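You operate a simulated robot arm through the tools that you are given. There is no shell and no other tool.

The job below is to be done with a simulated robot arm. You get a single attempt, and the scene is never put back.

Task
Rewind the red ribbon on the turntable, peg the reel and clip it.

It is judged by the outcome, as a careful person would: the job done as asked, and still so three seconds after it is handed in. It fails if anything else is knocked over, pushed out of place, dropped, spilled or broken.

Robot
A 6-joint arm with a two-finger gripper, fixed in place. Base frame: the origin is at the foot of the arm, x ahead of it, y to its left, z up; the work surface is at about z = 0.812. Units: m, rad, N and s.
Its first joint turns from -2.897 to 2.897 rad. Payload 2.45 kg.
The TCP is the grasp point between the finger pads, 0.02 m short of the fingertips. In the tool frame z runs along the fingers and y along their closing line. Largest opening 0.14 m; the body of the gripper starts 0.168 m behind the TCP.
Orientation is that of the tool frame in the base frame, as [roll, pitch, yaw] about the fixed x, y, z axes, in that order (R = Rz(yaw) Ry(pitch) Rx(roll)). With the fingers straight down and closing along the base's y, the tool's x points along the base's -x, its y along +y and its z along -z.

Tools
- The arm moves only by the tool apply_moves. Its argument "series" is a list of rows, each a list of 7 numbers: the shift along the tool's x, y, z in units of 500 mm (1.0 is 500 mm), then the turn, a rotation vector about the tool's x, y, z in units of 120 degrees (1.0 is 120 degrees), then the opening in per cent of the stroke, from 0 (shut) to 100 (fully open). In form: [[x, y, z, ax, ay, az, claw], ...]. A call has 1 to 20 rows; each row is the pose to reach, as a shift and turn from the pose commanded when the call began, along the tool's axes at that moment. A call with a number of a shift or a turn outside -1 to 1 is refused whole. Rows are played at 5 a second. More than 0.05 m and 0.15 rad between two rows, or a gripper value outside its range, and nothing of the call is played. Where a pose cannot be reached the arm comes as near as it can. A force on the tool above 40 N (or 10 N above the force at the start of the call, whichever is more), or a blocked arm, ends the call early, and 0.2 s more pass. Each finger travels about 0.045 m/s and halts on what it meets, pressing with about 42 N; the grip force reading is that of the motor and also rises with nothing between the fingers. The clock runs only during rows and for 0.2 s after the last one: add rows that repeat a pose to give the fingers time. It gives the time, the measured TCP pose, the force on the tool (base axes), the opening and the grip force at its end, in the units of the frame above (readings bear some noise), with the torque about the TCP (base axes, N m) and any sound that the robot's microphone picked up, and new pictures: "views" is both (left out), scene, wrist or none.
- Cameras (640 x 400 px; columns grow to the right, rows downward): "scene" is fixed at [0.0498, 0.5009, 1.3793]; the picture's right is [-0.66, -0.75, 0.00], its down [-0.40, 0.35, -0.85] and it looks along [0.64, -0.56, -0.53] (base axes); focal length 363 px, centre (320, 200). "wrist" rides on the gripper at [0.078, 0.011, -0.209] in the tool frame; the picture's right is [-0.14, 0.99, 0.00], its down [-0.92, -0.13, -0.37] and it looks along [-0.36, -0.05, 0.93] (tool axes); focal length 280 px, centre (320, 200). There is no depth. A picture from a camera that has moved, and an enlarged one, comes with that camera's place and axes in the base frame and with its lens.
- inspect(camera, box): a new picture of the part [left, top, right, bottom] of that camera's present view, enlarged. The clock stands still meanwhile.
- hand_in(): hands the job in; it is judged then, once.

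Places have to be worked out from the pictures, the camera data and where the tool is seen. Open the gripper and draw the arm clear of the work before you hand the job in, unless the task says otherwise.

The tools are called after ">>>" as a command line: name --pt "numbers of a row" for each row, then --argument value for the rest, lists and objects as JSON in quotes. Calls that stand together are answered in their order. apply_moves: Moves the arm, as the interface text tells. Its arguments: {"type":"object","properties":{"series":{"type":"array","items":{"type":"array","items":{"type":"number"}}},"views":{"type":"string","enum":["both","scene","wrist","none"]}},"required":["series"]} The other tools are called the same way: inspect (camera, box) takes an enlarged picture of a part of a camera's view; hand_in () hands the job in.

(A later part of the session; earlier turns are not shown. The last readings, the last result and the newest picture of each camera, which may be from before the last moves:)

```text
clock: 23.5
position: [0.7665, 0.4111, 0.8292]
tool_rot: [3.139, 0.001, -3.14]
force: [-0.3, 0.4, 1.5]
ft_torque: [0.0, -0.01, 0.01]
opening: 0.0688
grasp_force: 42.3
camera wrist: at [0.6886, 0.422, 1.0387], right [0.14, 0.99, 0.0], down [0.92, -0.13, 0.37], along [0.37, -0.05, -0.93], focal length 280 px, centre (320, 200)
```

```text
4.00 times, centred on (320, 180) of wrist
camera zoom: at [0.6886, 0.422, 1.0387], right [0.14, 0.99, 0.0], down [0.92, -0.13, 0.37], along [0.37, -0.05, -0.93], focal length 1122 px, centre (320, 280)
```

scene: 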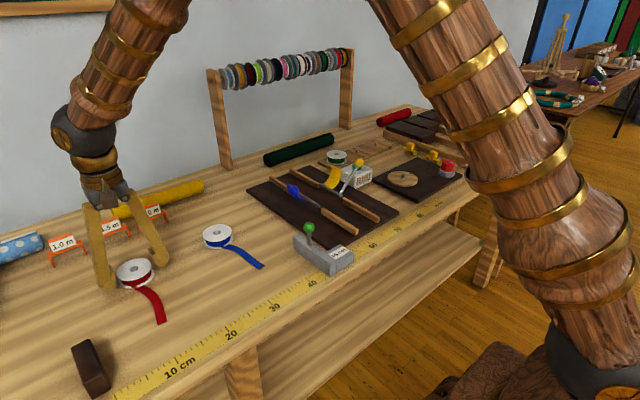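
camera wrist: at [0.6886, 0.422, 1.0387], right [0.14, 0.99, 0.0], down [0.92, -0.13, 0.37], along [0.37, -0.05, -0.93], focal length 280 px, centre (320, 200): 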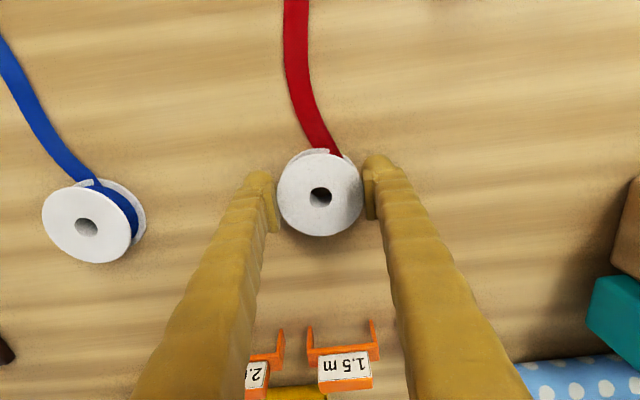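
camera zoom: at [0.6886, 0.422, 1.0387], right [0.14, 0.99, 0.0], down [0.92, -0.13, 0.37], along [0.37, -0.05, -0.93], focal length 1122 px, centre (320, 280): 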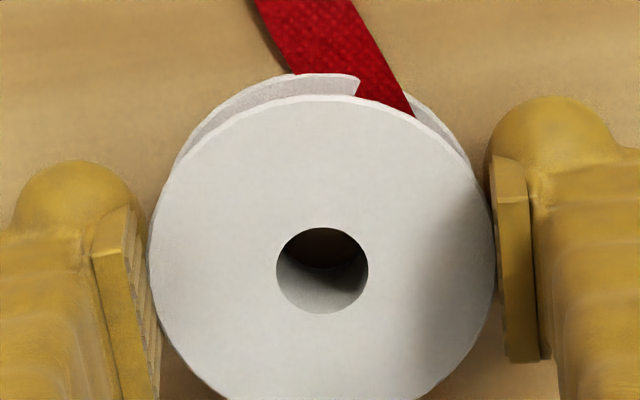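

Now the reel is truly clamped: opening 0.0688, grip 42 N, no vertical force. I lift it 6 cm gently and check that it stays level and what the tail does.

>>> apply_moves --pt "0 0 0 0 0 0 44" --pt "0 0 -0.02 0 0 0 44" --pt "0 0 -0.05 0 0 0 44" --pt "0 0 -0.08 0 0 0 44" --pt "0 0 -0.12 0 0 0 44" --pt "0 0 -0.12 0 0 0 44" --views "both"

>>> inspect --camera "wrist" --box '[240, 130, 400, 230]'

>>> inspect --camera "scene" --box '[80, 200, 200, 300]'

```text
clock: 24.9
position: [0.7672, 0.4115, 0.8895]
tool_rot: [3.141, 0.0, -3.141]
force: [0.6, 0.2, -0.4]
ft_torque: [0.04, -0.01, 0.01]
opening: 0.0617
grasp_force: 0.1
camera wrist: at [0.6883, 0.4227, 1.0985], right [0.14, 0.99, 0.0], down [0.92, -0.13, 0.37], along [0.37, -0.05, -0.93], focal length 280 px, centre (320, 200)
```

scene: 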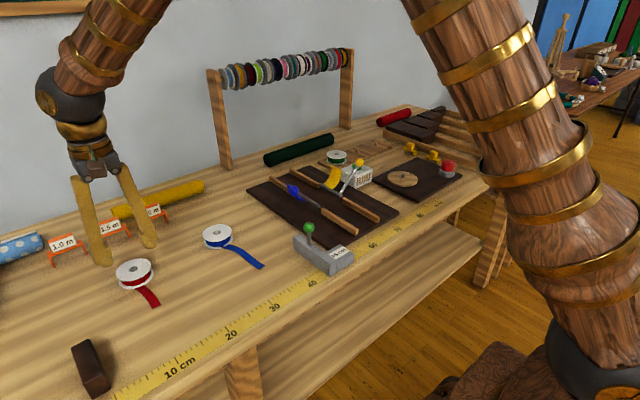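
wrist: 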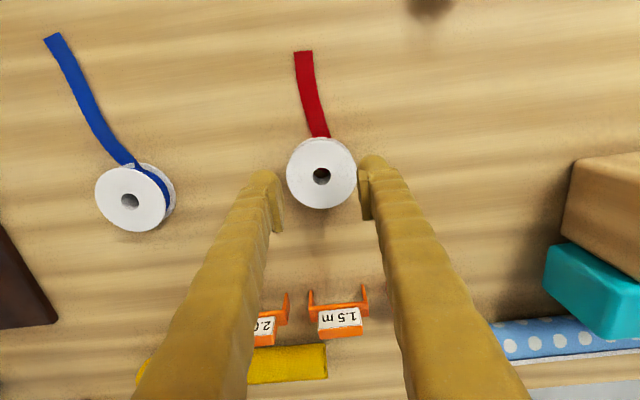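

```text
4.00 times, centred on (320, 180) of wrist
camera zoom: at [0.6883, 0.4227, 1.0985], right [0.14, 0.99, 0.0], down [0.92, -0.13, 0.37], along [0.37, -0.05, -0.93], focal length 1122 px, centre (320, 280)
```

zoom: 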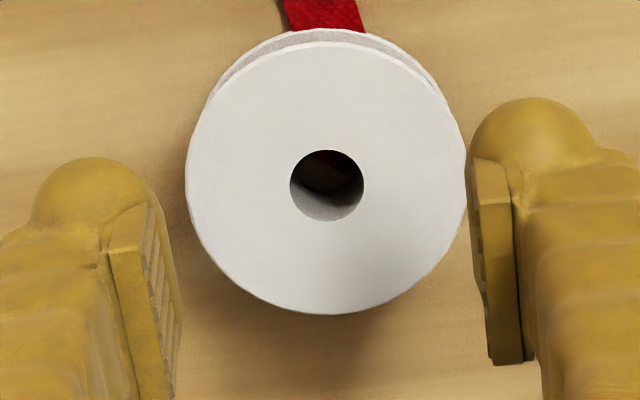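

```text
4.00 times, centred on (140, 250) of scene
camera zoom: at [0.0498, 0.5009, 1.3793], right [-0.66, -0.75, 0.0], down [-0.4, 0.35, -0.85], along [0.64, -0.56, -0.53], focal length 1451 px, centre (1040, 0)
```

zoom: 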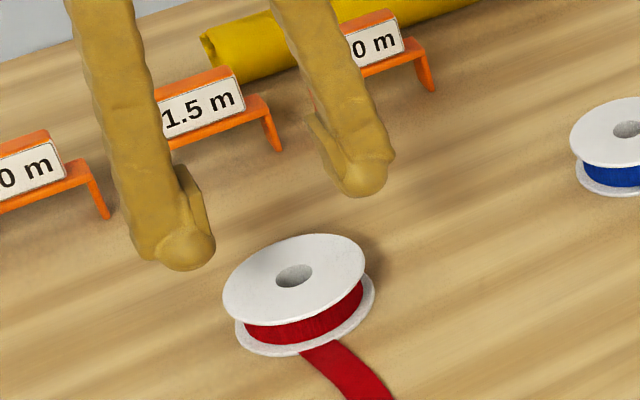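

The reel slipped out as I lifted, dropping back upright in the same place (the rounded tips let it squeeze out); its tail has drawn in somewhat. I reopen, centre over it again (+1.6 mm x, +1.6 mm y) and probe lower so the pads grip deeper.

>>> apply_moves --pt "-0.003 0.003 0 0 0 0 62" --pt "-0.003 0.003 0 0 0 0 62" --pt "-0.003 0.003 0.04 0 0 0 62" --pt "-0.003 0.003 0.08 0 0 0 62" --pt "-0.003 0.003 0.11 0 0 0 62" --pt "-0.003 0.003 0.12 0 0 0 62" --pt "-0.003 0.003 0.12 0 0 0 62" --views "none"

>>> apply_moves --pt "0 0 0.004 0 0 0 62" --pt "0 0 0.004 0 0 0 62" --views "none"

>>> apply_moves --pt "0 0 0.003 0 0 0 62" --pt "0 0 0.003 0 0 0 62" --views "none"

>>> apply_moves --pt "0 0 0.003 0 0 0 62" --pt "0 0 0.003 0 0 0 62" --views "wrist"

```text
clock: 26.5
position: [0.7684, 0.4137, 0.8284]
tool_rot: [3.138, 0.002, -3.14]
force: [0.5, -0.6, 0.1]
ft_torque: [-0.01, -0.05, 0.0]
opening: 0.0869
grasp_force: 0.0
```

```text
clock: 27.1
position: [0.7672, 0.4112, 0.8276]
tool_rot: [3.14, 0.002, 3.141]
force: [0.3, -0.3, 0.4]
ft_torque: [-0.03, 0.02, -0.03]
opening: 0.0869
grasp_force: 0.1
```

```text
clock: 27.7
position: [0.7669, 0.4122, 0.8252]
tool_rot: [-3.141, 0.002, 3.14]
force: [-0.9, 0.7, -0.4]
ft_torque: [0.01, 0.01, 0.01]
opening: 0.0866
grasp_force: 0.1
```

```text
clock: 28.3
position: [0.7682, 0.4105, 0.8238]
tool_rot: [3.14, 0.002, -3.141]
force: [-0.8, -0.4, 0.1]
ft_torque: [0.04, -0.02, -0.01]
opening: 0.0867
grasp_force: 0.1
camera wrist: at [0.6903, 0.4233, 1.0332], right [0.14, 0.99, 0.0], down [0.92, -0.13, 0.37], along [0.37, -0.05, -0.93], focal length 280 px, centre (320, 200)
```

wrist: 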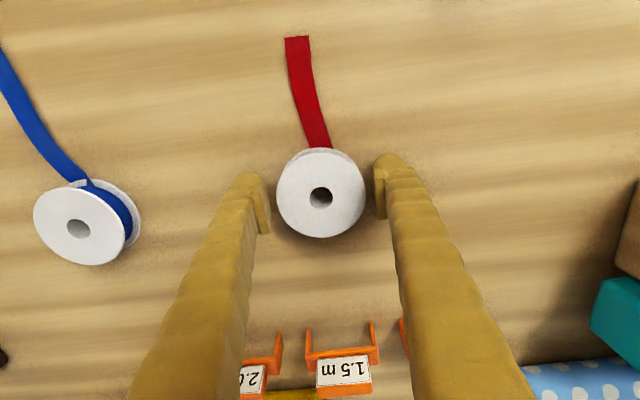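

No contact even at 0.8238, so at this opening the tips sit only ~11 mm below the TCP and drop as they close. I close gradually here and watch the vertical force.

>>> apply_moves --pt "0 0 0 0 0 0 57" --pt "0 0 0 0 0 0 53" --pt "0 0 0 0 0 0 53" --views "none"

>>> apply_moves --pt "0 0 0 0 0 0 51" --pt "0 0 0 0 0 0 50.5" --pt "0 0 0 0 0 0 50.5" --views "none"

```text
clock: 29.1
position: [0.7695, 0.4123, 0.8233]
tool_rot: [3.14, 0.002, -3.14]
force: [0.0, -0.8, -0.2]
ft_torque: [0.0, -0.04, -0.02]
opening: 0.0739
grasp_force: 0.1
```

```text
clock: 29.9
position: [0.769, 0.4117, 0.8236]
tool_rot: [3.141, 0.001, 3.141]
force: [-0.8, 0.5, 0.2]
ft_torque: [-0.02, -0.02, 0.03]
opening: 0.0715
grasp_force: 1.1
```

Still free of the table at 71.5 mm opening. I go down further in 1.5–2 mm steps around the reel.

>>> apply_moves --pt "0 0 0.003 0 0 0 52" --pt "0 0 0.003 0 0 0 52" --views "none"

>>> apply_moves --pt "0 0 0.003 0 0 0 52" --pt "0 0 0.003 0 0 0 52" --views "none"

>>> apply_moves --pt "0 0 0.003 0 0 0 52" --pt "0 0 0.003 0 0 0 52" --views "both"

>>> inspect --camera "scene" --box '[90, 220, 190, 300]'

```text
clock: 30.5
position: [0.7697, 0.4119, 0.8226]
tool_rot: [3.14, 0.001, -3.141]
force: [0.2, -0.4, -0.4]
ft_torque: [-0.02, 0.02, 0.02]
opening: 0.073
grasp_force: 0.1
```

```text
clock: 31.1
position: [0.7682, 0.4116, 0.8218]
tool_rot: [3.14, 0.001, -3.141]
force: [0.0, -0.4, 0.0]
ft_torque: [0.01, -0.02, 0.0]
opening: 0.0729
grasp_force: 0.1
```

```text
clock: 31.7
position: [0.7689, 0.4119, 0.82]
tool_rot: [3.139, 0.001, -3.141]
force: [-0.7, 0.3, 0.9]
ft_torque: [-0.03, 0.0, -0.02]
opening: 0.0728
grasp_force: 0.0
camera wrist: at [0.6898, 0.4236, 1.0287], right [0.14, 0.99, 0.0], down [0.92, -0.13, 0.37], along [0.37, -0.05, -0.93], focal length 280 px, centre (320, 200)
```

scene: 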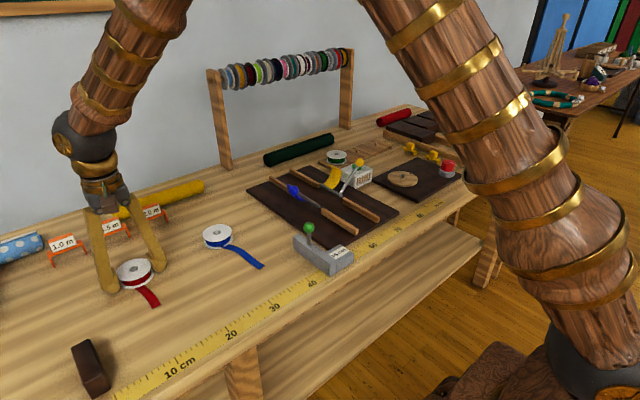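
wrist: 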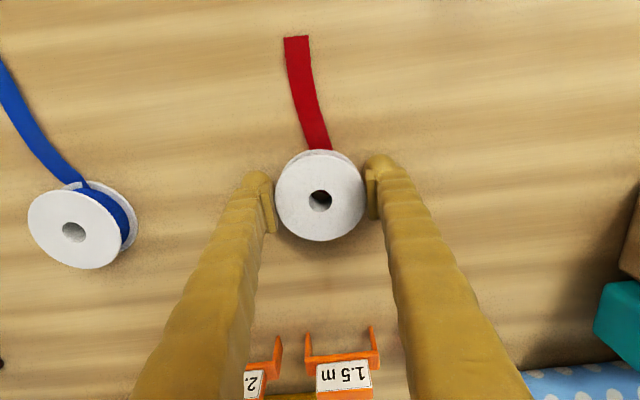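

```text
5.00 times, centred on (140, 260) of scene
camera zoom: at [0.0498, 0.5009, 1.3793], right [-0.66, -0.75, 0.0], down [-0.4, 0.35, -0.85], along [0.64, -0.56, -0.53], focal length 1814 px, centre (1220, -100)
```

zoom: 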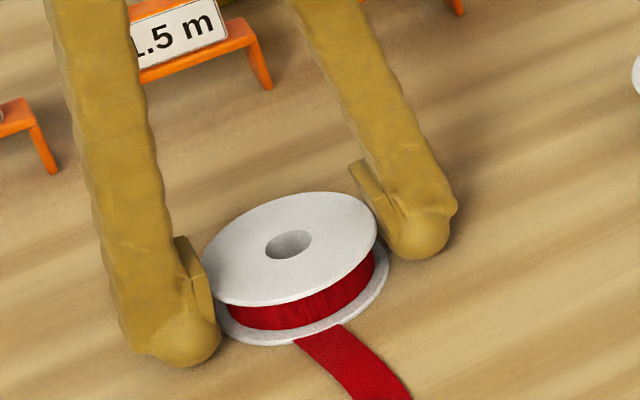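

The pads now straddle the reel at mid-height (TCP 0.820). I close onto it here.

>>> apply_moves --pt "0 0 0 0 0 0 50" --pt "0 0 0 0 0 0 48" --pt "0 0 0 0 0 0 46" --pt "0 0 0 0 0 0 46" --views "none"

>>> apply_moves --pt "0 0 -0.004 0 0 0 46" --pt "0 0 -0.01 0 0 0 46" --pt "0 0 -0.016 0 0 0 46" --pt "0 0 -0.02 0 0 0 46" --pt "0 0 -0.02 0 0 0 46" --views "both"

>>> inspect --camera "scene" --box '[90, 220, 190, 300]'

```text
clock: 32.7
position: [0.7691, 0.4118, 0.8188]
tool_rot: [3.139, 0.001, -3.141]
force: [0.3, -0.3, 0.0]
ft_torque: [0.0, -0.04, -0.02]
opening: 0.0701
grasp_force: 42.1
```

```text
clock: 33.9
position: [0.7686, 0.4114, 0.8283]
tool_rot: [3.138, 0.004, 3.14]
force: [0.4, -0.1, 0.1]
ft_torque: [0.0, -0.01, 0.03]
opening: 0.07
grasp_force: 41.9
camera wrist: at [0.6898, 0.4239, 1.0381], right [0.14, 0.99, 0.0], down [0.92, -0.13, 0.37], along [0.37, -0.05, -0.93], focal length 280 px, centre (320, 200)
```

scene: 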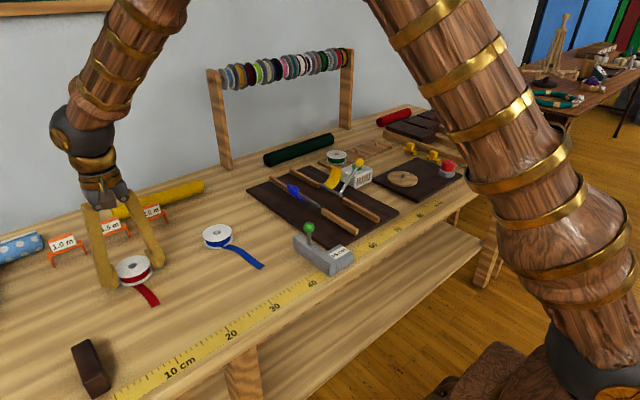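
wrist: 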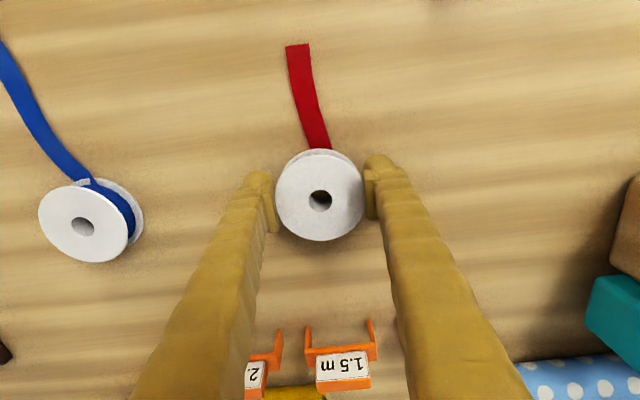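

```text
5.00 times, centred on (140, 260) of scene
camera zoom: at [0.0498, 0.5009, 1.3793], right [-0.66, -0.75, 0.0], down [-0.4, 0.35, -0.85], along [0.64, -0.56, -0.53], focal length 1814 px, centre (1220, -100)
```

zoom: 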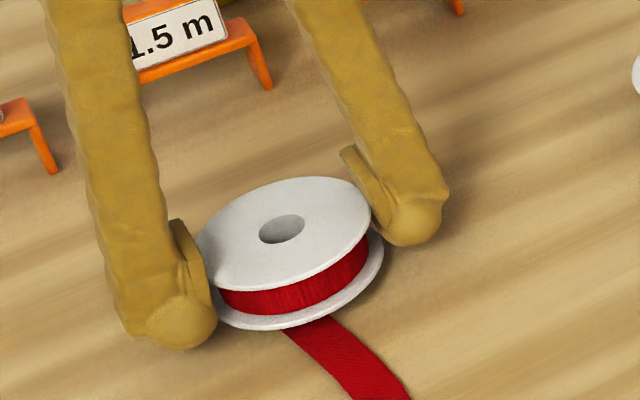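

The reel is lifted 1 cm and held firmly (grip 42 N at 70 mm). I continue lifting slowly to about z = 0.93.

>>> apply_moves --pt "0 0 -0.03 0 0 0 46" --pt "0 0 -0.06 0 0 0 46" --pt "0 0 -0.09 0 0 0 46" --pt "0 0 -0.13 0 0 0 46" --pt "0 0 -0.17 0 0 0 46" --pt "0 0 -0.2 0 0 0 46" --pt "0 0 -0.2 0 0 0 46" --views "both"

>>> inspect --camera "scene" --box '[70, 200, 190, 310]'

>>> inspect --camera "wrist" --box '[240, 80, 400, 240]'

```text
clock: 35.5
position: [0.7671, 0.4115, 0.9292]
tool_rot: [3.142, 0.001, -3.14]
force: [-0.7, -0.1, -0.5]
ft_torque: [0.0, 0.03, 0.0]
opening: 0.07
grasp_force: 42.1
camera wrist: at [0.6894, 0.4238, 1.1388], right [0.14, 0.99, 0.0], down [0.92, -0.13, 0.37], along [0.37, -0.05, -0.93], focal length 280 px, centre (320, 200)
```

scene: 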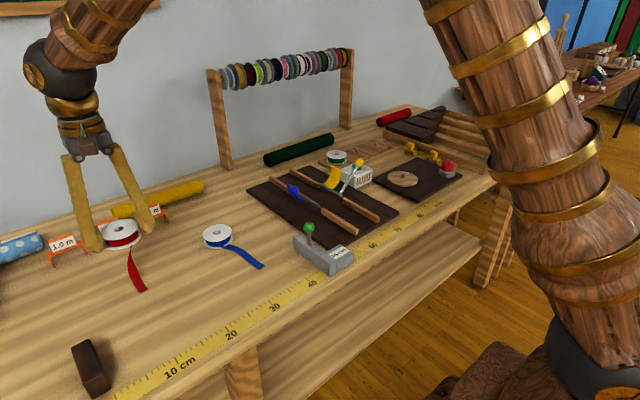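
wrist: 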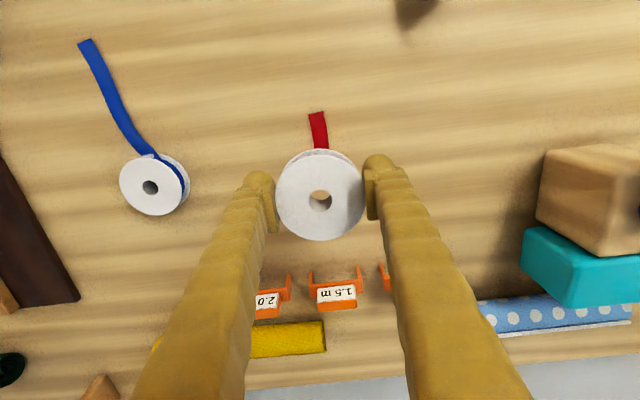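

```text
3.64 times, centred on (130, 255) of scene
camera zoom: at [0.0498, 0.5009, 1.3793], right [-0.66, -0.75, 0.0], down [-0.4, 0.35, -0.85], along [0.64, -0.56, -0.53], focal length 1319 px, centre (1011, 0)
```

zoom: 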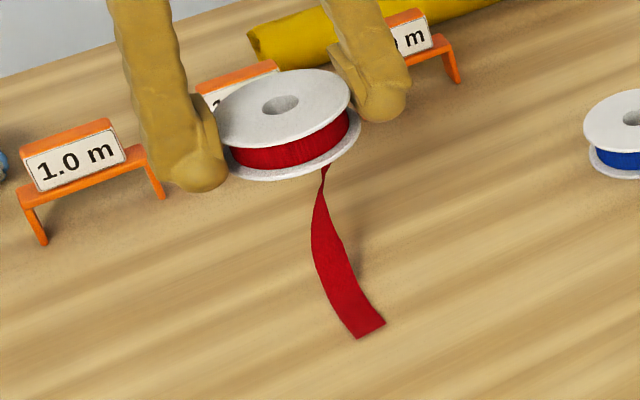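

```text
2.50 times, centred on (320, 160) of wrist
camera zoom: at [0.6894, 0.4238, 1.1388], right [0.14, 0.99, 0.0], down [0.92, -0.13, 0.37], along [0.37, -0.05, -0.93], focal length 701 px, centre (320, 300)
```

zoom: 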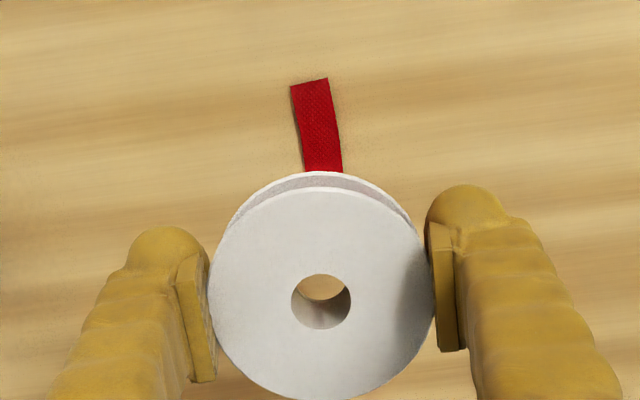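

The reel is held level, with the tail hanging ~13 cm from its near side. I carry it high (z ≈ 1.08) toward the turntable so the tail clears the levers.

>>> apply_moves --pt "0 0 -0.07 0 0 0 46" --pt "0 0 -0.14 0 0 0 46" --pt "0 0 -0.22 0 0 0 46" --pt "0 0 -0.3 0 0 0 46" --pt "0.01 -0.04 -0.32 0 0 0 46" --pt "0.03 -0.12 -0.32 0 0 0 46" --pt "0.05 -0.2 -0.32 0 0 0 46" --pt "0.07 -0.28 -0.32 0 0 0 46" --pt "0.09 -0.36 -0.32 0 0 0 46" --pt "0.11 -0.44 -0.32 0 0 0 46" --pt "0.13 -0.52 -0.32 0 0 0 46" --pt "0.15 -0.6 -0.32 0 0 0 46" --pt "0.17 -0.68 -0.32 0 0 0 46" --pt "0.19 -0.76 -0.32 0 0 0 46" --pt "0.21 -0.84 -0.32 0 0 0 46" --pt "0.23 -0.92 -0.32 0 0 0 46" --pt "0.24 -0.98 -0.32 0 0 0 46" --views "scene"

>>> apply_moves --pt "0.02 -0.06 0 0 0 0 46" --pt "0.04 -0.14 0 0 0 0 46" --pt "0.06 -0.22 0 0 0 0 46" --pt "0.08 -0.3 0 0 0 0 46" --pt "0.1 -0.38 0 0 0 0 46" --pt "0.12 -0.46 0 0 0 0 46" --pt "0.14 -0.54 0 0 0 0 46" --pt "0.14 -0.59 0 0 0 0 46" --pt "0.14 -0.6 0 0 0 0 46" --pt "0.14 -0.6 0 0 0 0 46" --views "both"

```text
clock: 39.1
position: [0.6487, -0.0806, 1.0892]
tool_rot: [3.14, 0.001, 3.14]
force: [-0.1, 0.0, 0.1]
ft_torque: [0.02, -0.04, 0.02]
opening: 0.0701
grasp_force: 42.2
```

scene: 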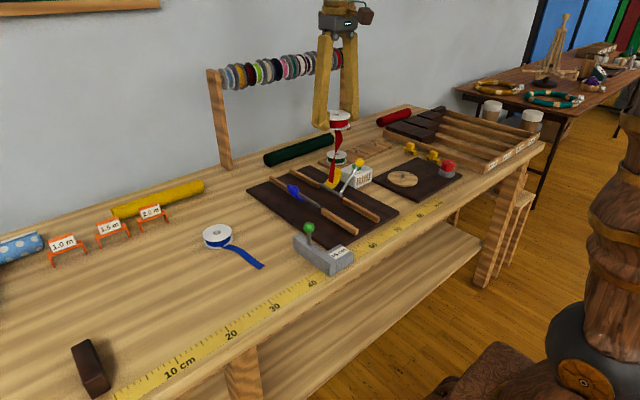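

```text
clock: 41.3
position: [0.5774, -0.3773, 1.0876]
tool_rot: [3.14, 0.002, -3.141]
force: [0.1, -0.7, 0.7]
ft_torque: [0.0, -0.01, -0.01]
opening: 0.0704
grasp_force: 42.1
camera wrist: at [0.4981, -0.3662, 1.297], right [0.14, 0.99, 0.0], down [0.92, -0.13, 0.37], along [0.37, -0.05, -0.93], focal length 280 px, centre (320, 200)
```

scene: 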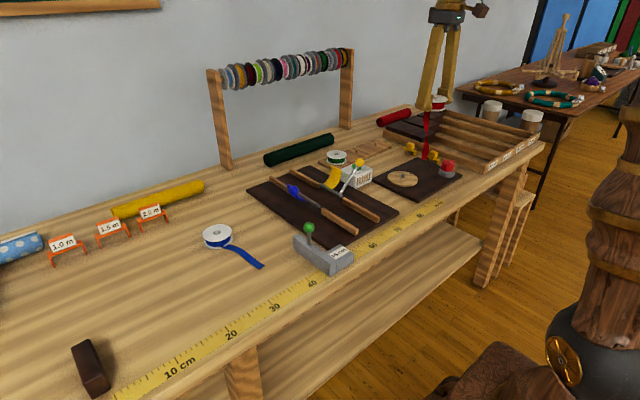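
wrist: 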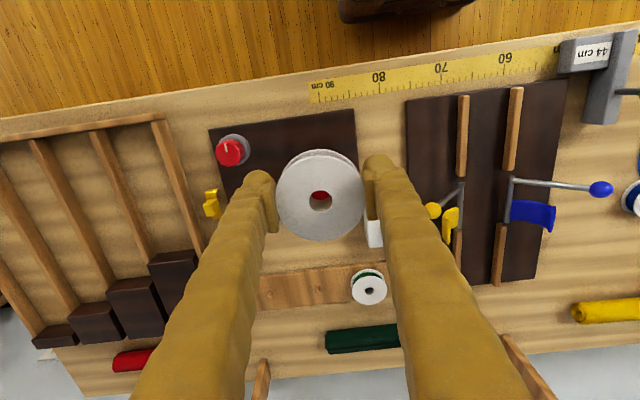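

The turntable is hidden behind the held reel. I back the tool off toward the base and lower a little so the spindle shows clear of the reel in the wrist view for a precise fix.

>>> apply_moves --pt "0.07 0 0.02 0 0 0 46" --pt "0.14 0 0.06 0 0 0 46" --pt "0.21 0 0.1 0 0 0 46" --pt "0.27 0 0.14 0 0 0 46" --pt "0.29 0 0.17 0 0 0 46" --pt "0.29 0 0.17 0 0 0 46" --views "both"

>>> inspect --camera "wrist" --box '[260, 230, 420, 330]'

>>> inspect --camera "wrist" --box '[240, 120, 400, 240]'

```text
clock: 42.7
position: [0.4331, -0.3784, 1.0019]
tool_rot: [3.138, 0.0, 3.141]
force: [0.0, 0.1, -0.9]
ft_torque: [-0.06, -0.01, 0.0]
opening: 0.0701
grasp_force: 41.4
camera wrist: at [0.3538, -0.3665, 1.2114], right [0.14, 0.99, 0.0], down [0.92, -0.13, 0.37], along [0.37, -0.05, -0.93], focal length 280 px, centre (320, 200)
```

scene: 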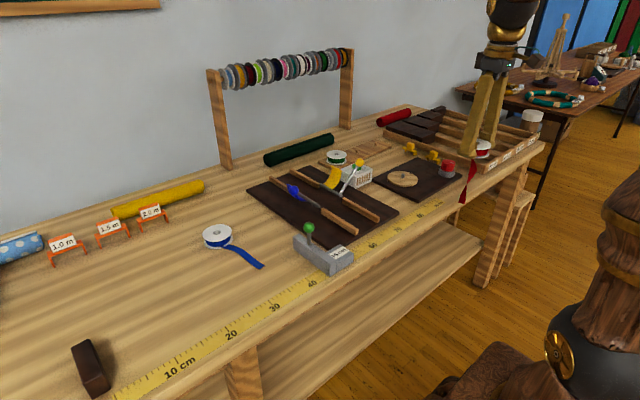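
wrist: 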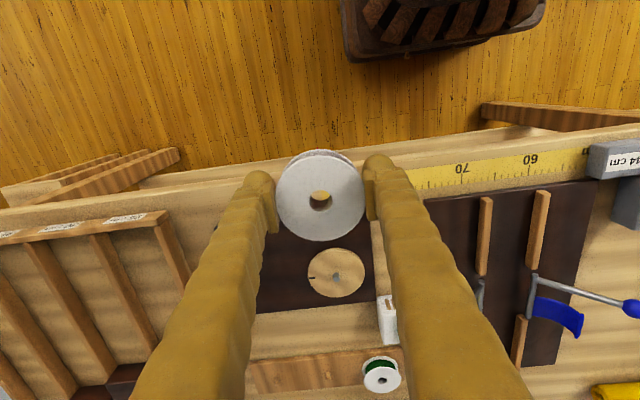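

```text
4.00 times, centred on (340, 280) of wrist
camera zoom: at [0.3538, -0.3665, 1.2114], right [0.14, 0.99, 0.0], down [0.92, -0.13, 0.37], along [0.37, -0.05, -0.93], focal length 1122 px, centre (240, -120)
```

zoom: 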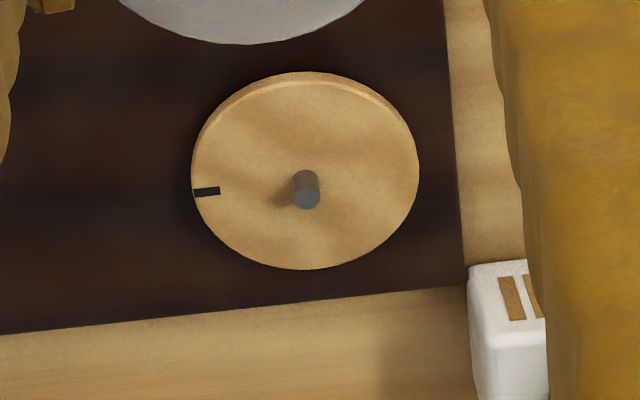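

```text
3.33 times, centred on (320, 180) of wrist
camera zoom: at [0.3538, -0.3665, 1.2114], right [0.14, 0.99, 0.0], down [0.92, -0.13, 0.37], along [0.37, -0.05, -0.93], focal length 935 px, centre (320, 267)
```

zoom: 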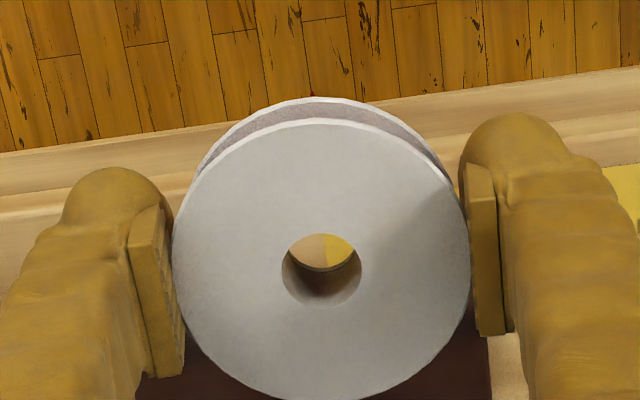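

From this view the spindle top triangulates to about (0.645, −0.380, 0.832), diameter ≈ 11 mm versus the reel's 18 mm hole. I move nearer and lower to refine that fix.

>>> apply_moves --pt "-0.05 0 0.03 0 0 0 46" --pt "-0.1 0 0.07 0 0 0 46" --pt "-0.14 0 0.1 0 0 0 46" --pt "-0.14 0 0.104 0 0 0 46" --pt "-0.14 0 0.104 0 0 0 46" --views "both"

>>> inspect --camera "wrist" --box '[270, 220, 398, 300]'

>>> inspect --camera "scene" --box '[370, 100, 490, 220]'

```text
clock: 43.9
position: [0.5018, -0.3766, 0.9505]
tool_rot: [3.141, 0.002, -3.142]
force: [-0.4, -0.5, -0.5]
ft_torque: [0.01, 0.0, 0.03]
opening: 0.0702
grasp_force: 42.1
camera wrist: at [0.4235, -0.3646, 1.1597], right [0.14, 0.99, 0.0], down [0.92, -0.13, 0.37], along [0.37, -0.05, -0.93], focal length 280 px, centre (320, 200)
```

scene: 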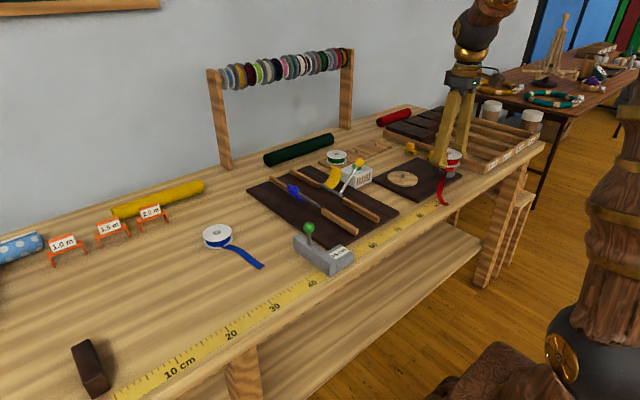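
wrist: 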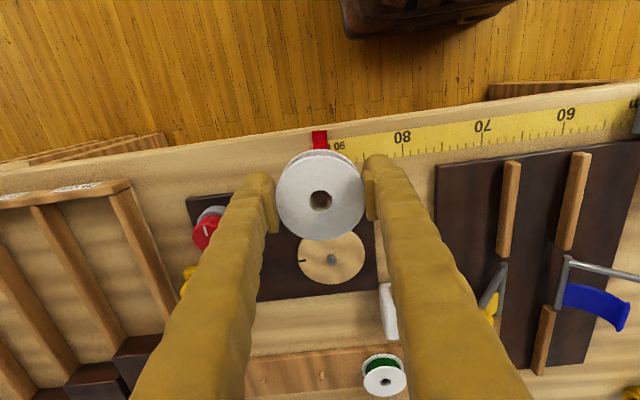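

```text
5.00 times, centred on (334, 260) of wrist
camera zoom: at [0.4235, -0.3646, 1.1597], right [0.14, 0.99, 0.0], down [0.92, -0.13, 0.37], along [0.37, -0.05, -0.93], focal length 1402 px, centre (250, -100)
```

zoom: 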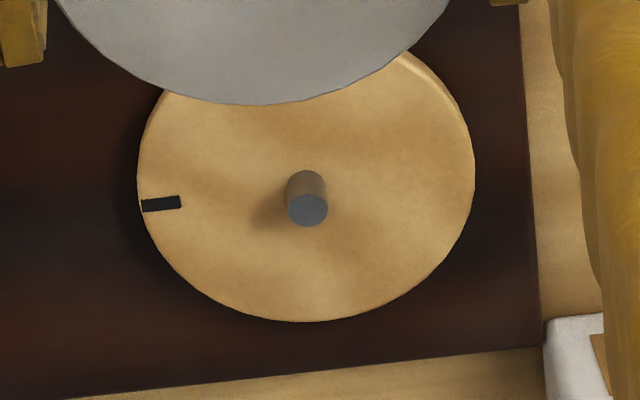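

```text
3.33 times, centred on (430, 160) of scene
camera zoom: at [0.0498, 0.5009, 1.3793], right [-0.66, -0.75, 0.0], down [-0.4, 0.35, -0.85], along [0.64, -0.56, -0.53], focal length 1209 px, centre (-47, 333)
```

zoom: 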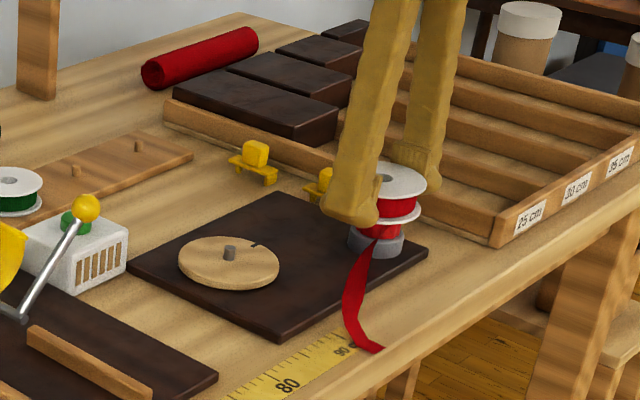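

Combining views gives the spindle at about (0.645, −0.380), top z ≈ 0.832. I move the reel above it at z ≈ 0.88 and look before lowering.

>>> apply_moves --pt "-0.07 -0.001 0 0 0 0 46" --pt "-0.14 -0.002 0 0 0 0 46" --pt "-0.21 -0.004 0.02 0 0 0 46" --pt "-0.27 -0.005 0.06 0 0 0 46" --pt "-0.285 -0.005 0.11 0 0 0 46" --pt "-0.285 -0.005 0.14 0 0 0 46" --pt "-0.285 -0.005 0.14 0 0 0 46" --views "both"

>>> inspect --camera "scene" --box '[350, 120, 470, 210]'

>>> inspect --camera "wrist" --box '[240, 100, 400, 260]'

```text
clock: 45.5
position: [0.6455, -0.3806, 0.8827]
tool_rot: [3.14, 0.002, -3.142]
force: [0.6, -0.1, -0.6]
ft_torque: [0.0, -0.02, 0.0]
opening: 0.0697
grasp_force: 41.7
camera wrist: at [0.5675, -0.3691, 1.0914], right [0.14, 0.99, 0.0], down [0.92, -0.13, 0.37], along [0.37, -0.05, -0.93], focal length 280 px, centre (320, 200)
```

scene: 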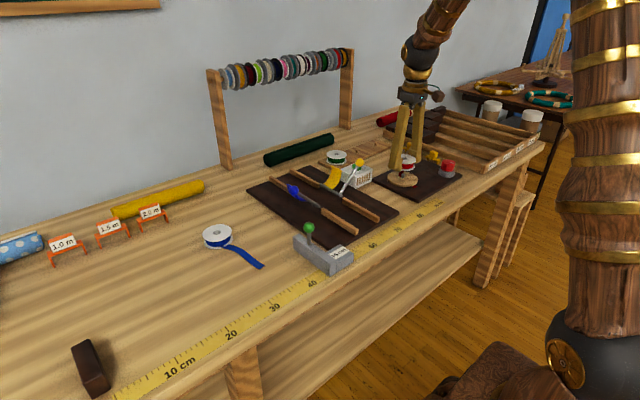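
wrist: 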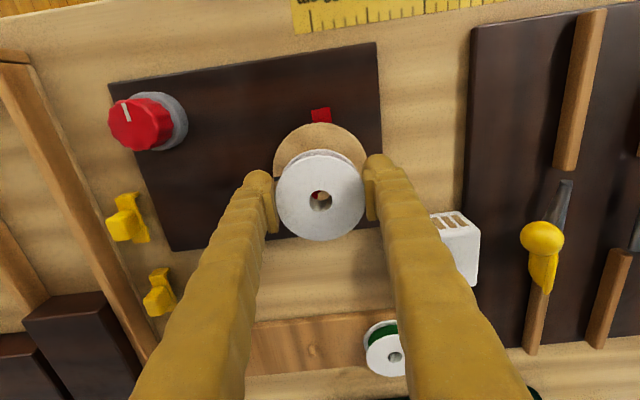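

```text
4.44 times, centred on (410, 165) of scene
camera zoom: at [0.0498, 0.5009, 1.3793], right [-0.66, -0.75, 0.0], down [-0.4, 0.35, -0.85], along [0.64, -0.56, -0.53], focal length 1612 px, centre (-80, 356)
```

zoom: 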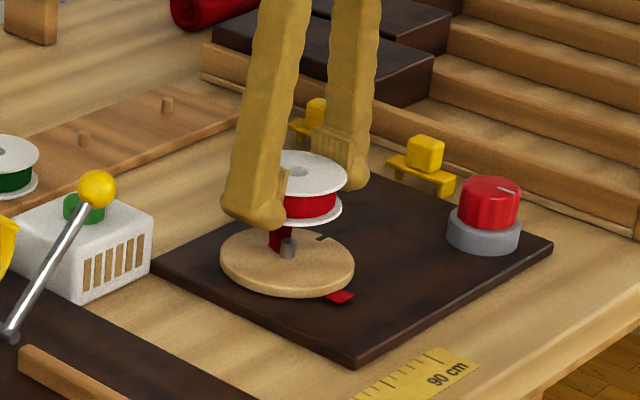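

```text
2.50 times, centred on (320, 180) of wrist
camera zoom: at [0.5675, -0.3691, 1.0914], right [0.14, 0.99, 0.0], down [0.92, -0.13, 0.37], along [0.37, -0.05, -0.93], focal length 701 px, centre (320, 250)
```

zoom: 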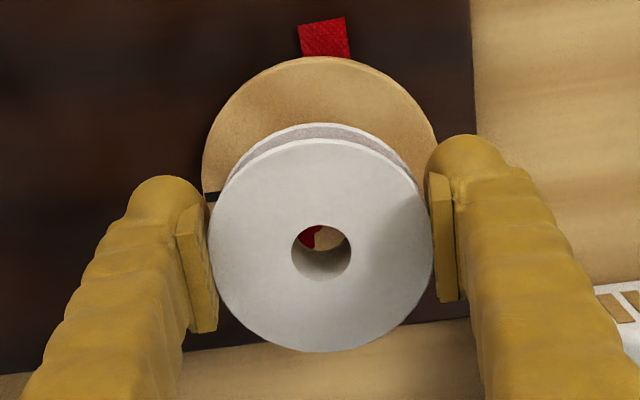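

The reel looks centred over the spindle in the scene view. I lower until its underside is just above the spindle tip and check again.

>>> apply_moves --pt "0 0 0.02 0 0 0 46" --pt "0 0 0.04 0 0 0 46" --pt "0 0 0.06 0 0 0 46" --pt "0 0 0.072 0 0 0 46" --pt "0 0 0.072 0 0 0 46" --views "both"

>>> inspect --camera "scene" --box '[370, 140, 450, 200]'

>>> inspect --camera "wrist" --box '[280, 150, 360, 240]'

```text
clock: 46.7
position: [0.645, -0.3817, 0.8453]
tool_rot: [3.14, 0.001, 3.14]
force: [0.5, 0.3, -1.2]
ft_torque: [0.0, 0.0, -0.01]
opening: 0.0698
grasp_force: 42.3
camera wrist: at [0.5669, -0.3699, 1.055], right [0.14, 0.99, 0.0], down [0.92, -0.13, 0.37], along [0.37, -0.05, -0.93], focal length 280 px, centre (320, 200)
```

scene: 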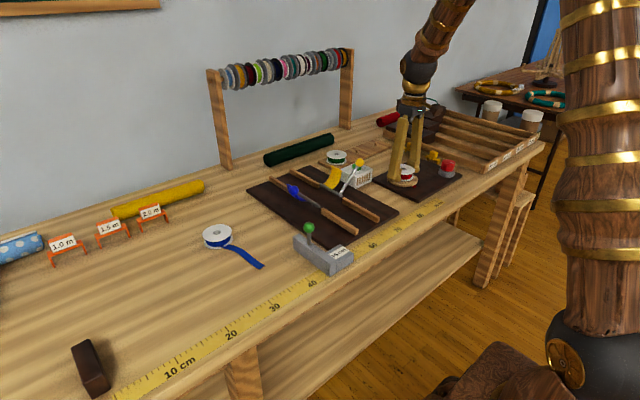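
wrist: 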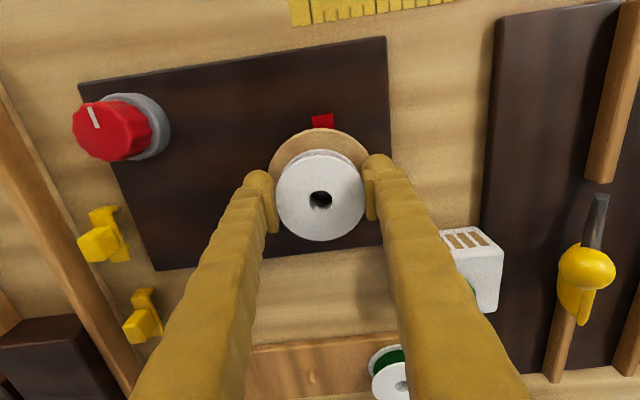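

```text
6.67 times, centred on (410, 170) of scene
camera zoom: at [0.0498, 0.5009, 1.3793], right [-0.66, -0.75, 0.0], down [-0.4, 0.35, -0.85], along [0.64, -0.56, -0.53], focal length 2418 px, centre (-280, 400)
```

zoom: 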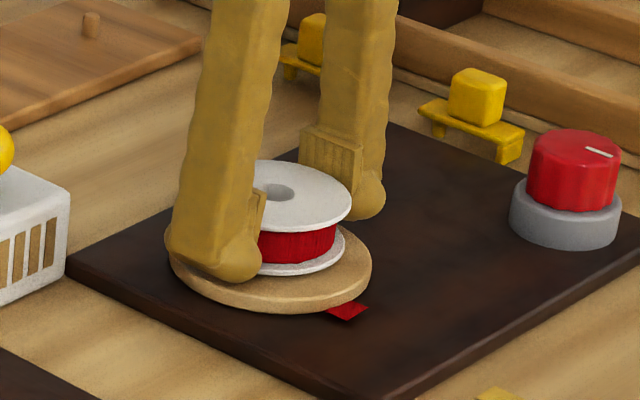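

```text
4.44 times, centred on (320, 195) of wrist
camera zoom: at [0.5669, -0.3699, 1.055], right [0.14, 0.99, 0.0], down [0.92, -0.13, 0.37], along [0.37, -0.05, -0.93], focal length 1246 px, centre (320, 222)
```

zoom: 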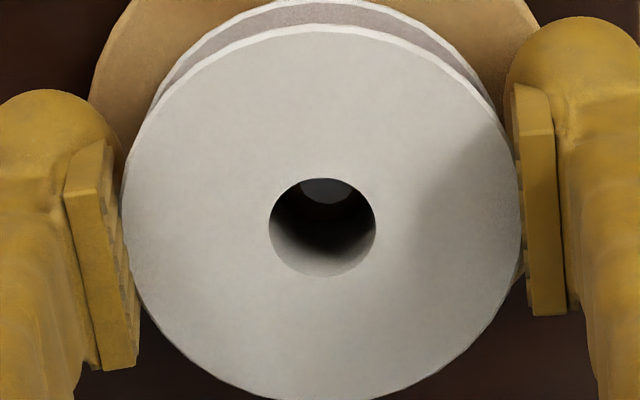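

Through the hole I can see the spindle tip; geometry puts it within ~1 mm of the hole axis. I lower the reel onto the spindle in small steps, checking force.

>>> apply_moves --pt "0 0 0.008 0 0 0 46" --pt "0 0 0.016 0 0 0 46" --pt "0 0 0.024 0 0 0 46" --pt "0 0 0.024 0 0 0 46" --views "none"

>>> apply_moves --pt "0 0 0.006 0 0 0 46" --pt "0 0 0.008 0 0 0 46" --pt "0 0 0.008 0 0 0 46" --views "both"

>>> inspect --camera "scene" --box '[370, 140, 450, 200]'

>>> inspect --camera "wrist" --box '[280, 150, 360, 240]'

```text
clock: 47.3
position: [0.6454, -0.3817, 0.8407]
tool_rot: [-3.141, 0.006, 3.14]
force: [-3.4, 2.2, 10.5]
ft_torque: [0.09, -0.15, 0.0]
opening: 0.07
grasp_force: 42.5
stopped in row 2: the force on the tool passed its limit at 44 N (the readings are from after the stop); the commanded pose is now the measured one
```

```text
clock: 47.7
position: [0.6452, -0.3806, 0.8426]
tool_rot: [-3.142, 0.005, 3.141]
force: [-3.0, 2.1, 10.5]
ft_torque: [0.09, -0.12, 0.03]
opening: 0.0699
grasp_force: 42.6
stopped in row 1: the force on the tool passed its limit at 43 N (the readings are from after the stop); the commanded pose is now the measured one
camera wrist: at [0.5668, -0.3695, 1.0506], right [0.14, 0.99, 0.0], down [0.92, -0.13, 0.37], along [0.37, -0.05, -0.93], focal length 280 px, centre (320, 200)
```

scene: 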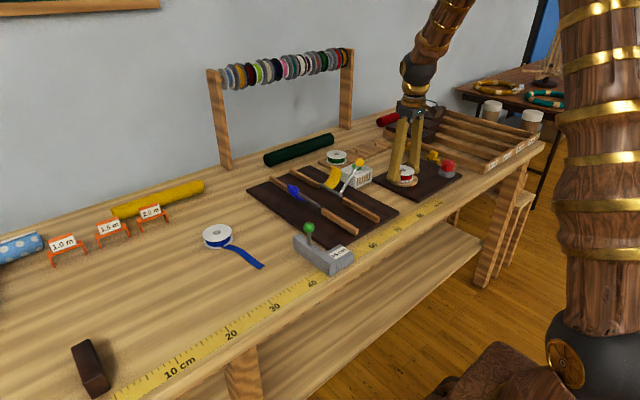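
wrist: 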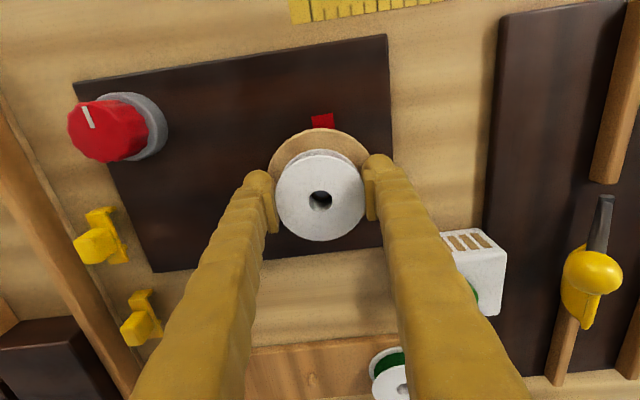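

```text
6.67 times, centred on (410, 170) of scene
camera zoom: at [0.0498, 0.5009, 1.3793], right [-0.66, -0.75, 0.0], down [-0.4, 0.35, -0.85], along [0.64, -0.56, -0.53], focal length 2418 px, centre (-280, 400)
```

zoom: 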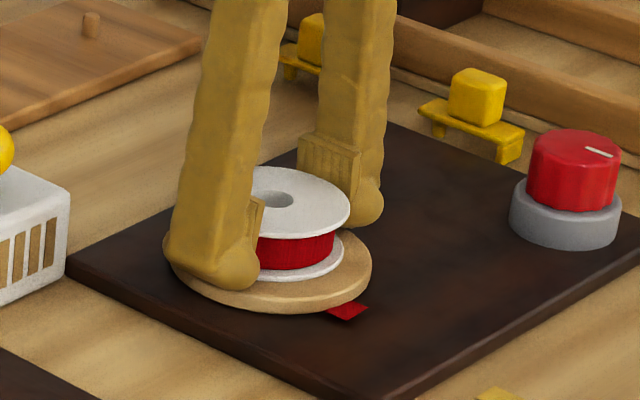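

```text
4.44 times, centred on (320, 195) of wrist
camera zoom: at [0.5668, -0.3695, 1.0506], right [0.14, 0.99, 0.0], down [0.92, -0.13, 0.37], along [0.37, -0.05, -0.93], focal length 1246 px, centre (320, 222)
```

zoom: 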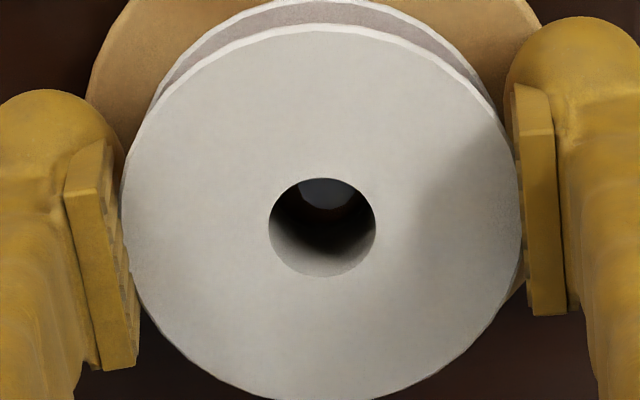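

Contact at TCP z ≈ 0.8415. I need to judge whether the reel is on the disc, or something else touches, so I enlarge that area closely.

>>> inspect --camera "scene" --box '[385, 155, 425, 185]'

>>> inspect --camera "wrist" --box '[255, 110, 385, 210]'

>>> inspect --camera "wrist" --box '[305, 185, 337, 215]'

```text
13.33 times, centred on (405, 170) of scene
camera zoom: at [0.0498, 0.5009, 1.3793], right [-0.66, -0.75, 0.0], down [-0.4, 0.35, -0.85], along [0.64, -0.56, -0.53], focal length 4837 px, centre (-813, 600)
```

zoom: 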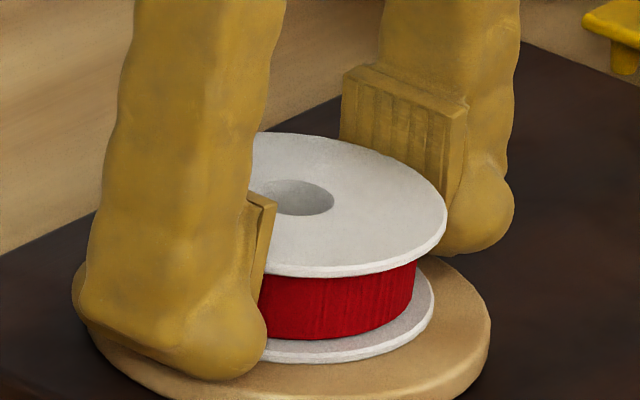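

```text
4.00 times, centred on (320, 160) of wrist
camera zoom: at [0.5668, -0.3695, 1.0506], right [0.14, 0.99, 0.0], down [0.92, -0.13, 0.37], along [0.37, -0.05, -0.93], focal length 1122 px, centre (320, 360)
```

zoom: 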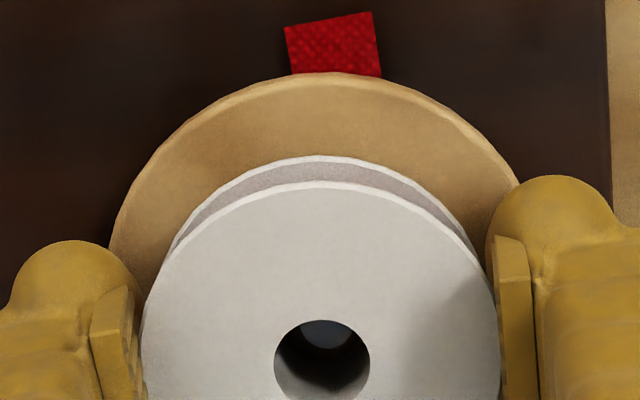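

```text
13.33 times, centred on (321, 200) of wrist
camera zoom: at [0.5668, -0.3695, 1.0506], right [0.14, 0.99, 0.0], down [0.92, -0.13, 0.37], along [0.37, -0.05, -0.93], focal length 3738 px, centre (307, 200)
```

zoom: 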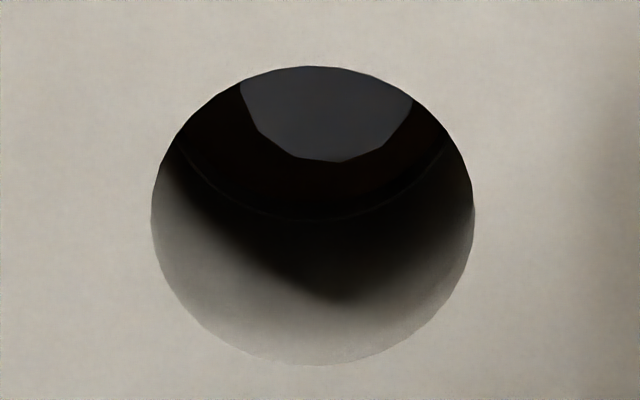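

Through the hole, the spindle tip sits well inside the bottom rim (about 3 mm clearance each side), and the fingertips seem to be what touches the disc. I ease up 1.5 mm and open the fingers just enough to let the reel settle onto the spindle.

>>> apply_moves --pt "0 0 -0.003 0 0 0 46" --pt "0 0 -0.003 0 0 0 46" --views "none"

>>> apply_moves --pt "0 0 0 0 0 0 51" --pt "0 0 0 0 0 0 53" --pt "0 0 0 0 0 0 53" --views "both"

>>> inspect --camera "scene" --box '[385, 155, 425, 185]'

>>> inspect --camera "wrist" --box '[305, 185, 337, 215]'

```text
clock: 48.3
position: [0.645, -0.3811, 0.8403]
tool_rot: [3.141, 0.005, -3.141]
force: [-0.5, -0.3, -0.3]
ft_torque: [-0.01, -0.02, 0.04]
opening: 0.0701
grasp_force: 41.8
```

```text
clock: 49.1
position: [0.6459, -0.3803, 0.8417]
tool_rot: [3.142, 0.006, 3.141]
force: [1.2, -0.9, 0.4]
ft_torque: [-0.01, 0.01, -0.01]
opening: 0.0743
grasp_force: 0.0
camera wrist: at [0.5669, -0.3691, 1.0513], right [0.14, 0.99, 0.0], down [0.92, -0.13, 0.37], along [0.37, -0.05, -0.93], focal length 280 px, centre (320, 200)
```

scene: 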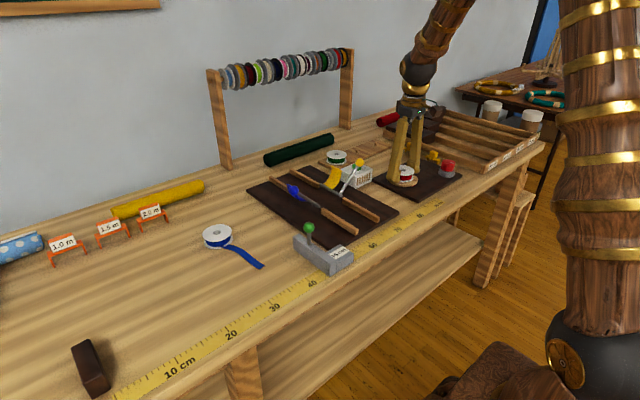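
wrist: 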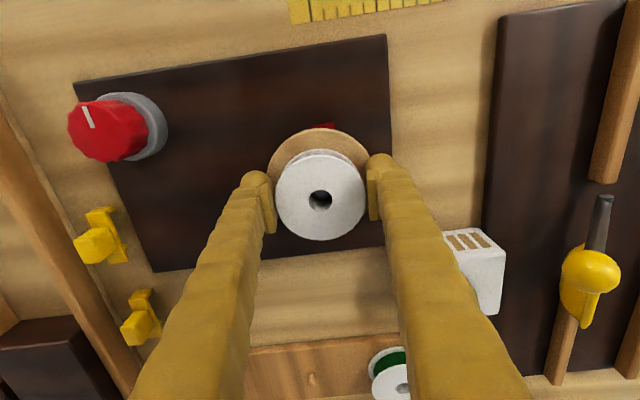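

```text
13.33 times, centred on (405, 170) of scene
camera zoom: at [0.0498, 0.5009, 1.3793], right [-0.66, -0.75, 0.0], down [-0.4, 0.35, -0.85], along [0.64, -0.56, -0.53], focal length 4837 px, centre (-813, 600)
```

zoom: 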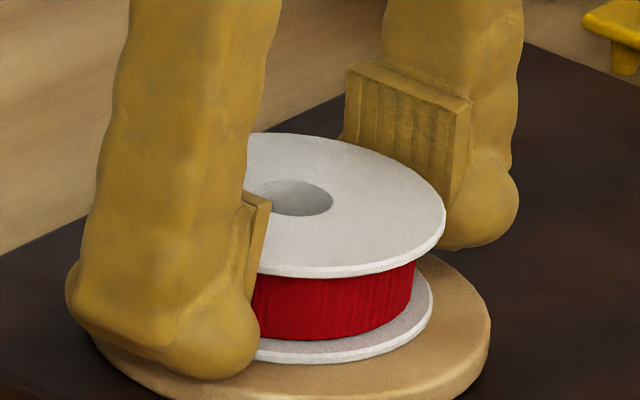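

```text
13.33 times, centred on (321, 200) of wrist
camera zoom: at [0.5669, -0.3691, 1.0513], right [0.14, 0.99, 0.0], down [0.92, -0.13, 0.37], along [0.37, -0.05, -0.93], focal length 3738 px, centre (307, 200)
```

zoom: 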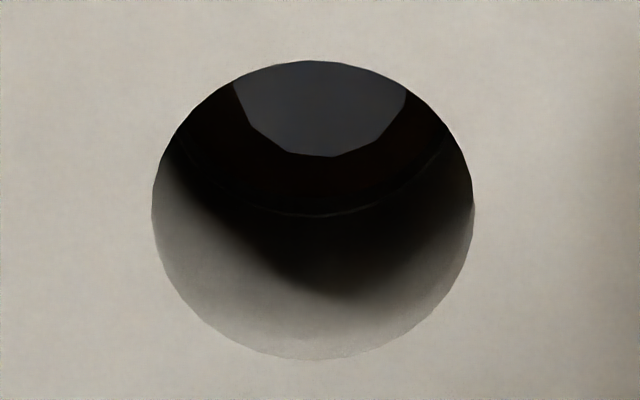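

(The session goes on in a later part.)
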